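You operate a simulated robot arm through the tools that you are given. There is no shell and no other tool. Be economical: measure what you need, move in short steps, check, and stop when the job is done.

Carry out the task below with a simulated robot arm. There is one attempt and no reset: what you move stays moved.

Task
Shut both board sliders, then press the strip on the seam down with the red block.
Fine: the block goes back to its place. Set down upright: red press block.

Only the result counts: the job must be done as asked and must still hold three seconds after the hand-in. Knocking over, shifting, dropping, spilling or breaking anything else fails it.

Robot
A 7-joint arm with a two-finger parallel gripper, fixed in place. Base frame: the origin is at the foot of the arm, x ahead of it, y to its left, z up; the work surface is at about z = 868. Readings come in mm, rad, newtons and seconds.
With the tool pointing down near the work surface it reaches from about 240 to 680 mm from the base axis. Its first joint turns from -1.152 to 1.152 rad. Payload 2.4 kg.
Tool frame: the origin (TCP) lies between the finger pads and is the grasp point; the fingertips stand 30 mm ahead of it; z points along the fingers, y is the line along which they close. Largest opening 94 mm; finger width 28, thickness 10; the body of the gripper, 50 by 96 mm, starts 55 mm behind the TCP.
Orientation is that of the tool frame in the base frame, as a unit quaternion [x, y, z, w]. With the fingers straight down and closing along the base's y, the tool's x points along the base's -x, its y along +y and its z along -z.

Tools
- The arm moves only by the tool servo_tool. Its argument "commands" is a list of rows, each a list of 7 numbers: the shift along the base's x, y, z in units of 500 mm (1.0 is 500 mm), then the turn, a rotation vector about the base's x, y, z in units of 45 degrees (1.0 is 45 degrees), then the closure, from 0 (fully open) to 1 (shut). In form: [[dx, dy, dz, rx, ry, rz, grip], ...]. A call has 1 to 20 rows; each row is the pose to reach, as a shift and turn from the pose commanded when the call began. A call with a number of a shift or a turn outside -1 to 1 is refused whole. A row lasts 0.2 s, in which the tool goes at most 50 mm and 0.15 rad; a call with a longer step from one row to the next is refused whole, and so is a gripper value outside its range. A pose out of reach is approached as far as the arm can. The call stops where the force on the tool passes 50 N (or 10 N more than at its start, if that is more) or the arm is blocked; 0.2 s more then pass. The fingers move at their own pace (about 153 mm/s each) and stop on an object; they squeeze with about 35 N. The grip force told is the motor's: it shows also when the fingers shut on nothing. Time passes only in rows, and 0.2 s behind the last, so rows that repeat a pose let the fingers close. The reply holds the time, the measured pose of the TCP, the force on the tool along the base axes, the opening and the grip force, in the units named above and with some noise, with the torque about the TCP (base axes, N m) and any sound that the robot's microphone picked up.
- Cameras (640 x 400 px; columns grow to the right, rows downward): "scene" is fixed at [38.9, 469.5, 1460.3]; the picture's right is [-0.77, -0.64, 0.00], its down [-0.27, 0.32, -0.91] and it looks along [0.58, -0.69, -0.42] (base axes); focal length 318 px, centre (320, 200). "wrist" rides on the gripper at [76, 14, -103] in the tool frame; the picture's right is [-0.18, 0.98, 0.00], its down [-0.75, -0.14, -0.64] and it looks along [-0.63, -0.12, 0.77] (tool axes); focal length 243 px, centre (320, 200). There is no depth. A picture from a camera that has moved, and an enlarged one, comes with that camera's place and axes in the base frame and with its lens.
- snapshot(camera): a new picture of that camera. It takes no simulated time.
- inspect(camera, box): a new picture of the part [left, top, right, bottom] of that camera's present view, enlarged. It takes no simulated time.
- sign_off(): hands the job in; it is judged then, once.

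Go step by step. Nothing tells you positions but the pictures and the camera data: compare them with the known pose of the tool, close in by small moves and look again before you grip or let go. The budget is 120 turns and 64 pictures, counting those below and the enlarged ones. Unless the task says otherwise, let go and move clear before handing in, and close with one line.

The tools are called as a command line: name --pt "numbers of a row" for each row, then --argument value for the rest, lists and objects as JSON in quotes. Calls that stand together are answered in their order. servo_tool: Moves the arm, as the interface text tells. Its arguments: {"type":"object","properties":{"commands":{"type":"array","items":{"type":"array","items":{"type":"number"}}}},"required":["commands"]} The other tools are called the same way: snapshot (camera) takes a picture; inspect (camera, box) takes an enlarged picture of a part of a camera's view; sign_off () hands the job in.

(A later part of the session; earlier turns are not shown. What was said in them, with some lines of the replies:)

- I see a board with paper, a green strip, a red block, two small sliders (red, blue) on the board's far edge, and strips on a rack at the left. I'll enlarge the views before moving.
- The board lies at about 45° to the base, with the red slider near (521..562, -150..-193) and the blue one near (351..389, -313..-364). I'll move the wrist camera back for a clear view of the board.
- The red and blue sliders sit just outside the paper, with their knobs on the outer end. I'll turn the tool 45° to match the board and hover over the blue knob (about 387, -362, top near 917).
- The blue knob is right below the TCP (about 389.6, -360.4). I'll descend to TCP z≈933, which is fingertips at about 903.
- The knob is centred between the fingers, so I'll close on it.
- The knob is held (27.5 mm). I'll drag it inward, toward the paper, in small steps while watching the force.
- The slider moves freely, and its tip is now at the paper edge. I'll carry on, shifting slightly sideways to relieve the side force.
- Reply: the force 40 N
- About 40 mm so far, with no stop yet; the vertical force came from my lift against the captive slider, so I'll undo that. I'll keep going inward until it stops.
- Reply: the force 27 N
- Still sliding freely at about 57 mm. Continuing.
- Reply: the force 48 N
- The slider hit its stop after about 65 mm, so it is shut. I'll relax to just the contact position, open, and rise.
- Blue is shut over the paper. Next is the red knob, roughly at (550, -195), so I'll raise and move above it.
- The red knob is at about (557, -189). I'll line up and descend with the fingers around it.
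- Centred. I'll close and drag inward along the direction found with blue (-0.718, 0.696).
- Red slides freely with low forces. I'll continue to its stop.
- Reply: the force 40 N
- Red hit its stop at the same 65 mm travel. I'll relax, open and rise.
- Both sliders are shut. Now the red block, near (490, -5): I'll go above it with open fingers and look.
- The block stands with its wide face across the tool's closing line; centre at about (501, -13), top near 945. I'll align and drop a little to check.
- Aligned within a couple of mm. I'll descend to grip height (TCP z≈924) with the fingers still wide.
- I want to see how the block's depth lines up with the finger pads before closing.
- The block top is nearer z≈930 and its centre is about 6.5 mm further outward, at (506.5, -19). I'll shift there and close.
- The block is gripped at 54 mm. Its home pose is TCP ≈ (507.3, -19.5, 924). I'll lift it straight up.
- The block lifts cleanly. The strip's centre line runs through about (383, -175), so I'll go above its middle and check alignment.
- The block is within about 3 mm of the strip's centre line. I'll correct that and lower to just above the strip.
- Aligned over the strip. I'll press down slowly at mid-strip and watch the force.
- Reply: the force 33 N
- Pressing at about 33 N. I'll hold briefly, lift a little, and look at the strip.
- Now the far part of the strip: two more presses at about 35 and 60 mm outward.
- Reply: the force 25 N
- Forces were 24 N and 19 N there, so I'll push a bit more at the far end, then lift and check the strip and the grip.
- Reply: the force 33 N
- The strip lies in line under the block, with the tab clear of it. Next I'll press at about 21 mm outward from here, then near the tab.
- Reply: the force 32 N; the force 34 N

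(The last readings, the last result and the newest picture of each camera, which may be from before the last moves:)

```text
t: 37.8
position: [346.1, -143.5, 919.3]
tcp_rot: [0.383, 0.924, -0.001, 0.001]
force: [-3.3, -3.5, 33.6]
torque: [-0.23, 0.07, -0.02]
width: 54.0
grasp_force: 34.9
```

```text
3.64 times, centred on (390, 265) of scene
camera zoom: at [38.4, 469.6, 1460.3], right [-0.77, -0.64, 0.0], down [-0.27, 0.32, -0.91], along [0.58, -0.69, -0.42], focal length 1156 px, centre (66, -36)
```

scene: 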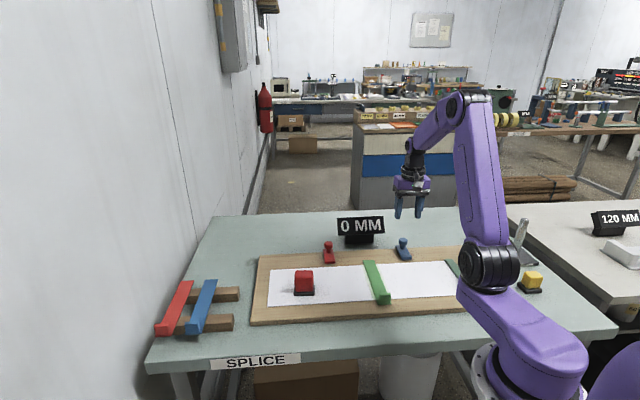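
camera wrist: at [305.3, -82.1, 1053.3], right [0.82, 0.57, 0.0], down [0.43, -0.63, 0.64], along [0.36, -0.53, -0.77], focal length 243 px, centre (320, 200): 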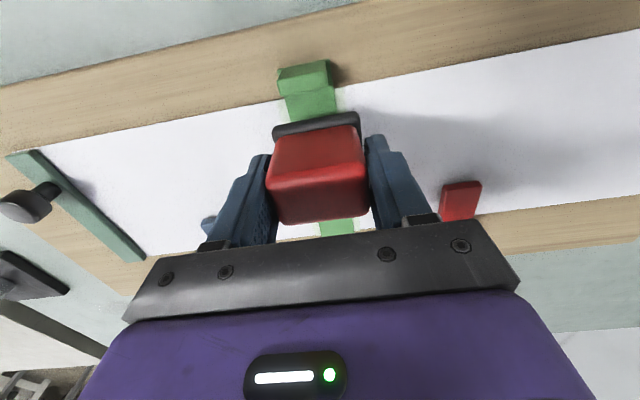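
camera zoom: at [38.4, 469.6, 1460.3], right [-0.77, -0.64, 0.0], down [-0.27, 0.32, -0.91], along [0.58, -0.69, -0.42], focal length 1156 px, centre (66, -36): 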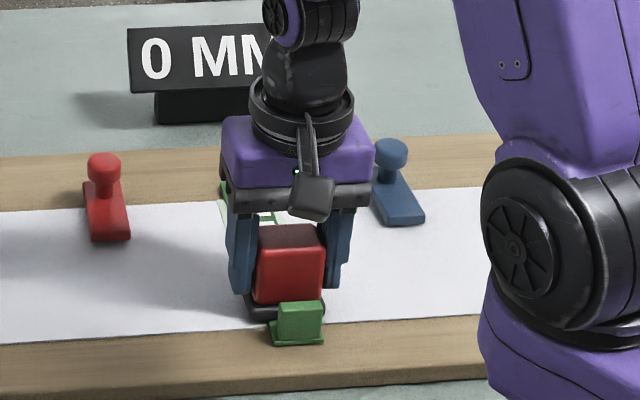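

Pressed close up to the tab at about 34 N. I'll lift, move toward home, and inspect the strip.

servo_tool --pt "0 0 0.02 0 0 0 1" --pt "0 0 0.08 0 0 0 1" --pt "0 0 0.16 0 0 0 1" --pt "0.05 0.04 0.19 0 0 0 1" --pt "0.11 0.09 0.19 0 0 0 1" --pt "0.17 0.13 0.19 0 0 0 1" --pt "0.23 0.17 0.19 0 0 0 1" --pt "0.29 0.21 0.19 0 0 0 1" --pt "0.32 0.245 0.19 0 0 0 1" --pt "0.32 0.245 0.19 0 0 0 1"

inspect --camera "scene" --box '[330, 230, 430, 310]'

snapshot --camera "wrist"

```text
t: 40.0
position: [503.1, -20.1, 1012.7]
tcp_rot: [0.382, 0.924, 0.0, 0.0]
force: [0.2, -0.7, -1.2]
torque: [0.02, 0.05, -0.01]
width: 53.9
grasp_force: 35.2
```

```text
5.00 times, centred on (380, 270) of scene
camera zoom: at [38.9, 469.5, 1460.3], right [-0.77, -0.64, 0.0], down [-0.27, 0.32, -0.91], along [0.58, -0.69, -0.42], focal length 1589 px, centre (20, -150)
```

zoom: 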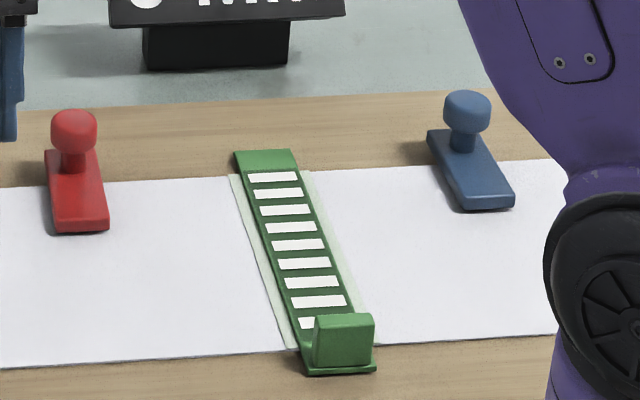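

```text
21 pictures are left
camera wrist: at [460.1, 44.2, 1114.0], right [0.83, 0.56, 0.0], down [0.43, -0.63, 0.64], along [0.36, -0.53, -0.77], focal length 243 px, centre (320, 200)
```

wrist: 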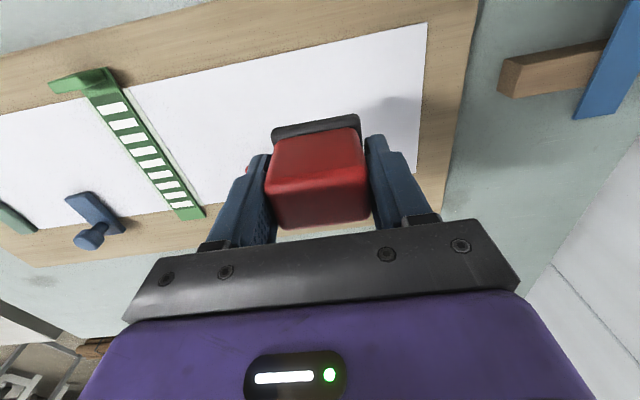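

The strip now shows its white bars along the whole length, so it is pressed. I'll align over the block's home and check before lowering.

servo_tool --pt "0.0084 0.0014 -0.08 0 0 0 1" --pt "0.0084 0.0014 -0.14 0 0 0 1" --pt "0.0084 0.0014 -0.17 0 0 0 1" --pt "0.0084 0.0014 -0.17 0 0 0 1"

inspect --camera "scene" --box '[250, 220, 370, 310]'

inspect --camera "wrist" --box '[220, 100, 440, 240]'

```text
t: 41.0
position: [509.1, -17.9, 927.7]
tcp_rot: [0.383, 0.924, 0.0, -0.001]
force: [0.6, 0.0, -2.0]
torque: [0.01, 0.01, -0.02]
width: 53.9
grasp_force: 35.0
```

```text
4.44 times, centred on (310, 265) of scene
camera zoom: at [38.9, 469.5, 1460.3], right [-0.77, -0.64, 0.0], down [-0.27, 0.32, -0.91], along [0.58, -0.69, -0.42], focal length 1412 px, centre (364, -89)
```

zoom: 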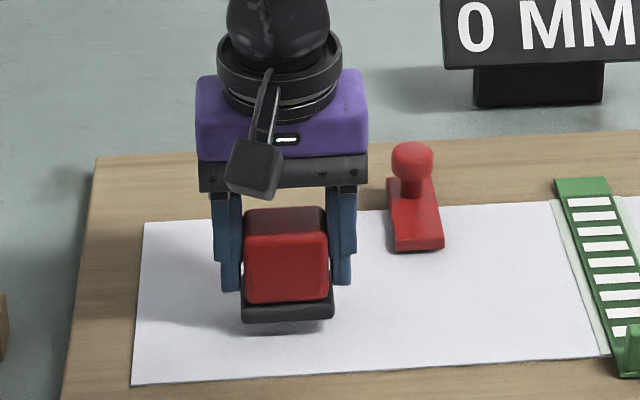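

```text
2.86 times, centred on (330, 170) of wrist
camera zoom: at [466.9, 46.0, 1029.0], right [0.82, 0.57, 0.0], down [0.43, -0.63, 0.64], along [0.36, -0.53, -0.77], focal length 693 px, centre (291, 286)
```

zoom: 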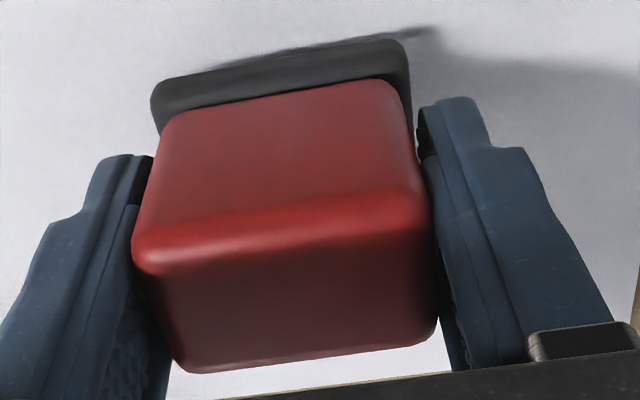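

It is about 2 to 3 mm off toward +x+y. I'll correct that and lower slowly until contact.

servo_tool --pt "-0.004 -0.004 -0.008 0 0 0 1" --pt "-0.004 -0.004 -0.014 0 0 0 1" --pt "-0.004 -0.004 -0.018 0 0 0 1" --pt "-0.004 -0.004 -0.021 0 0 0 1"

inspect --camera "scene" --box '[250, 220, 370, 310]'

```text
t: 42.0
position: [508.0, -20.2, 918.0]
tcp_rot: [0.383, 0.924, -0.001, 0.0]
force: [0.6, -0.2, -0.6]
torque: [0.03, 0.01, -0.02]
width: 53.9
grasp_force: 35.5
```

```text
4.44 times, centred on (310, 265) of scene
camera zoom: at [38.9, 469.5, 1460.3], right [-0.77, -0.64, 0.0], down [-0.27, 0.32, -0.91], along [0.58, -0.69, -0.42], focal length 1412 px, centre (364, -89)
```

zoom: 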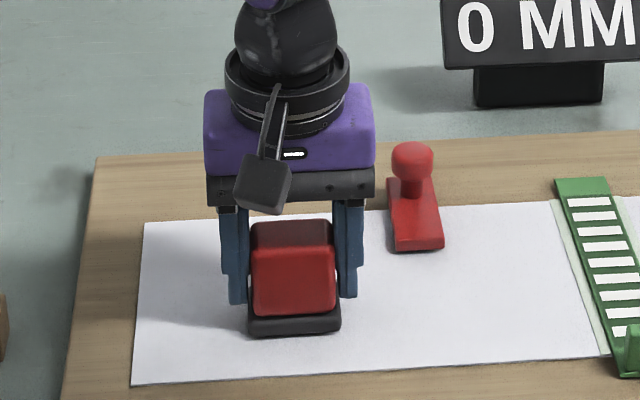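

Laterally it now matches the original picture, with about 2 mm left to go down.

servo_tool --pt "0 0 -0.002 0 0 0 1" --pt "0 0 -0.004 0 0 0 1" --pt "0 0 -0.006 0 0 0 1"

```text
t: 42.8
position: [507.0, -20.9, 916.0]
tcp_rot: [0.383, 0.924, 0.001, -0.001]
force: [-7.1, 1.0, 16.6]
torque: [0.22, -0.24, 0.07]
width: 53.9
grasp_force: 35.3
```

Contact at about 17 N, so it is on the paper. I'll ease off, open, and rise.

servo_tool --pt "0 0 0.003 0 0 0 1" --pt "0 0 0.003 0 0 0 0.3" --pt "0 0 0.003 0 0 0 0.25" --pt "0 0 0.003 0 0 0 0.2"

inspect --camera "wrist" --box '[220, 100, 440, 240]'

```text
t: 43.8
position: [507.5, -20.2, 916.5]
tcp_rot: [0.383, 0.924, 0.001, 0.0]
force: [1.1, -0.5, 0.3]
torque: [0.03, 0.03, -0.01]
width: 75.3
grasp_force: 0.0
```

```text
2.86 times, centred on (330, 170) of wrist
camera zoom: at [464.5, 42.4, 1017.7], right [0.82, 0.57, 0.0], down [0.43, -0.63, 0.64], along [0.36, -0.53, -0.77], focal length 693 px, centre (291, 286)
```

zoom: 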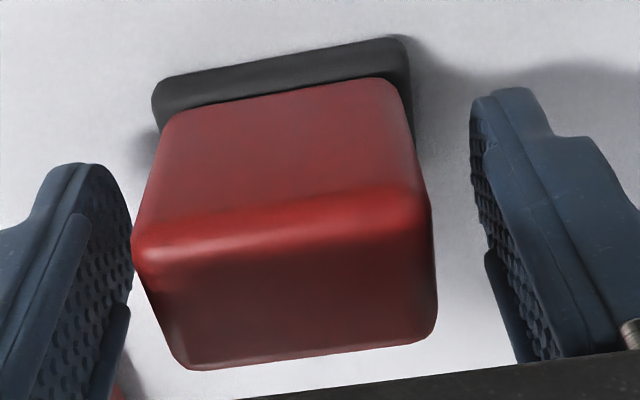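

The block is released and standing upright. I'll rise straight up, move clear, and check.

servo_tool --pt "0 0 0.04 0 0 0 0.2" --pt "0 0 0.12 0 0 0 0.2" --pt "0 0 0.21 0 0 0 0.2" --pt "0 0 0.3 0 0 0 0.2" --pt "-0.05 -0.06 0.36 0 0 0 0.2" --pt "-0.1 -0.12 0.36 0 0 0 0.2" --pt "-0.1 -0.12 0.36 0 0 0 0.2"

inspect --camera "scene" --box '[250, 220, 370, 310]'

snapshot --camera "scene"

snapshot --camera "wrist"

```text
t: 45.4
position: [456.5, -80.2, 1095.8]
tcp_rot: [0.383, 0.924, 0.0, -0.001]
force: [-1.2, 0.3, 0.6]
torque: [-0.01, -0.03, 0.0]
width: 75.0
grasp_force: 0.1
```

```text
4.44 times, centred on (310, 265) of scene
camera zoom: at [38.9, 469.5, 1460.3], right [-0.77, -0.64, 0.0], down [-0.27, 0.32, -0.91], along [0.58, -0.69, -0.42], focal length 1412 px, centre (364, -89)
```

zoom: 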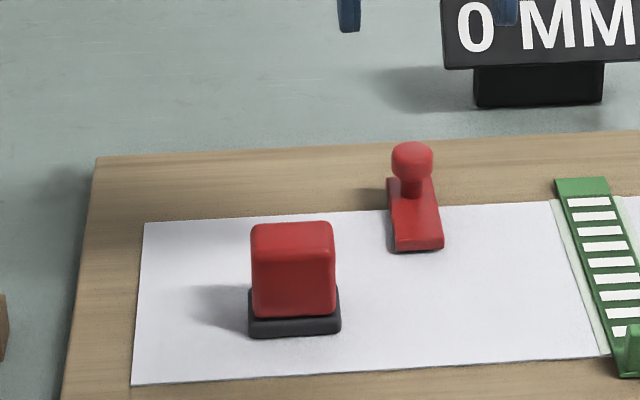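

```text
15 pictures are left
```

scene: 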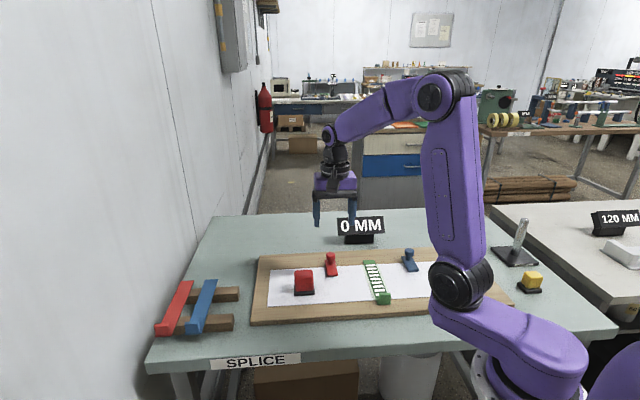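

```text
14 pictures are left
camera wrist: at [413.8, -18.0, 1198.2], right [0.82, 0.57, 0.0], down [0.43, -0.63, 0.64], along [0.36, -0.53, -0.77], focal length 243 px, centre (320, 200)
```

wrist: 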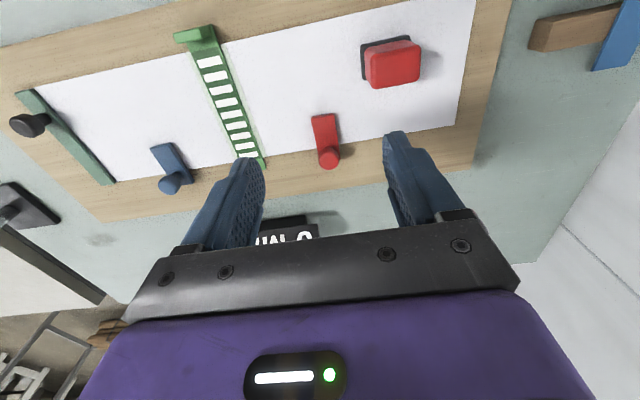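

Both sliders are shut, the strip shows pressed along its length, and the red block stands upright at its original spot. The arm is clear, so I'm handing in.

sign_off

```text
The job is handed in.
```

Both sliders are pushed shut to their stops, the seam strip is pressed down along its length, and the red block is back upright in its original place; the job is handed in.
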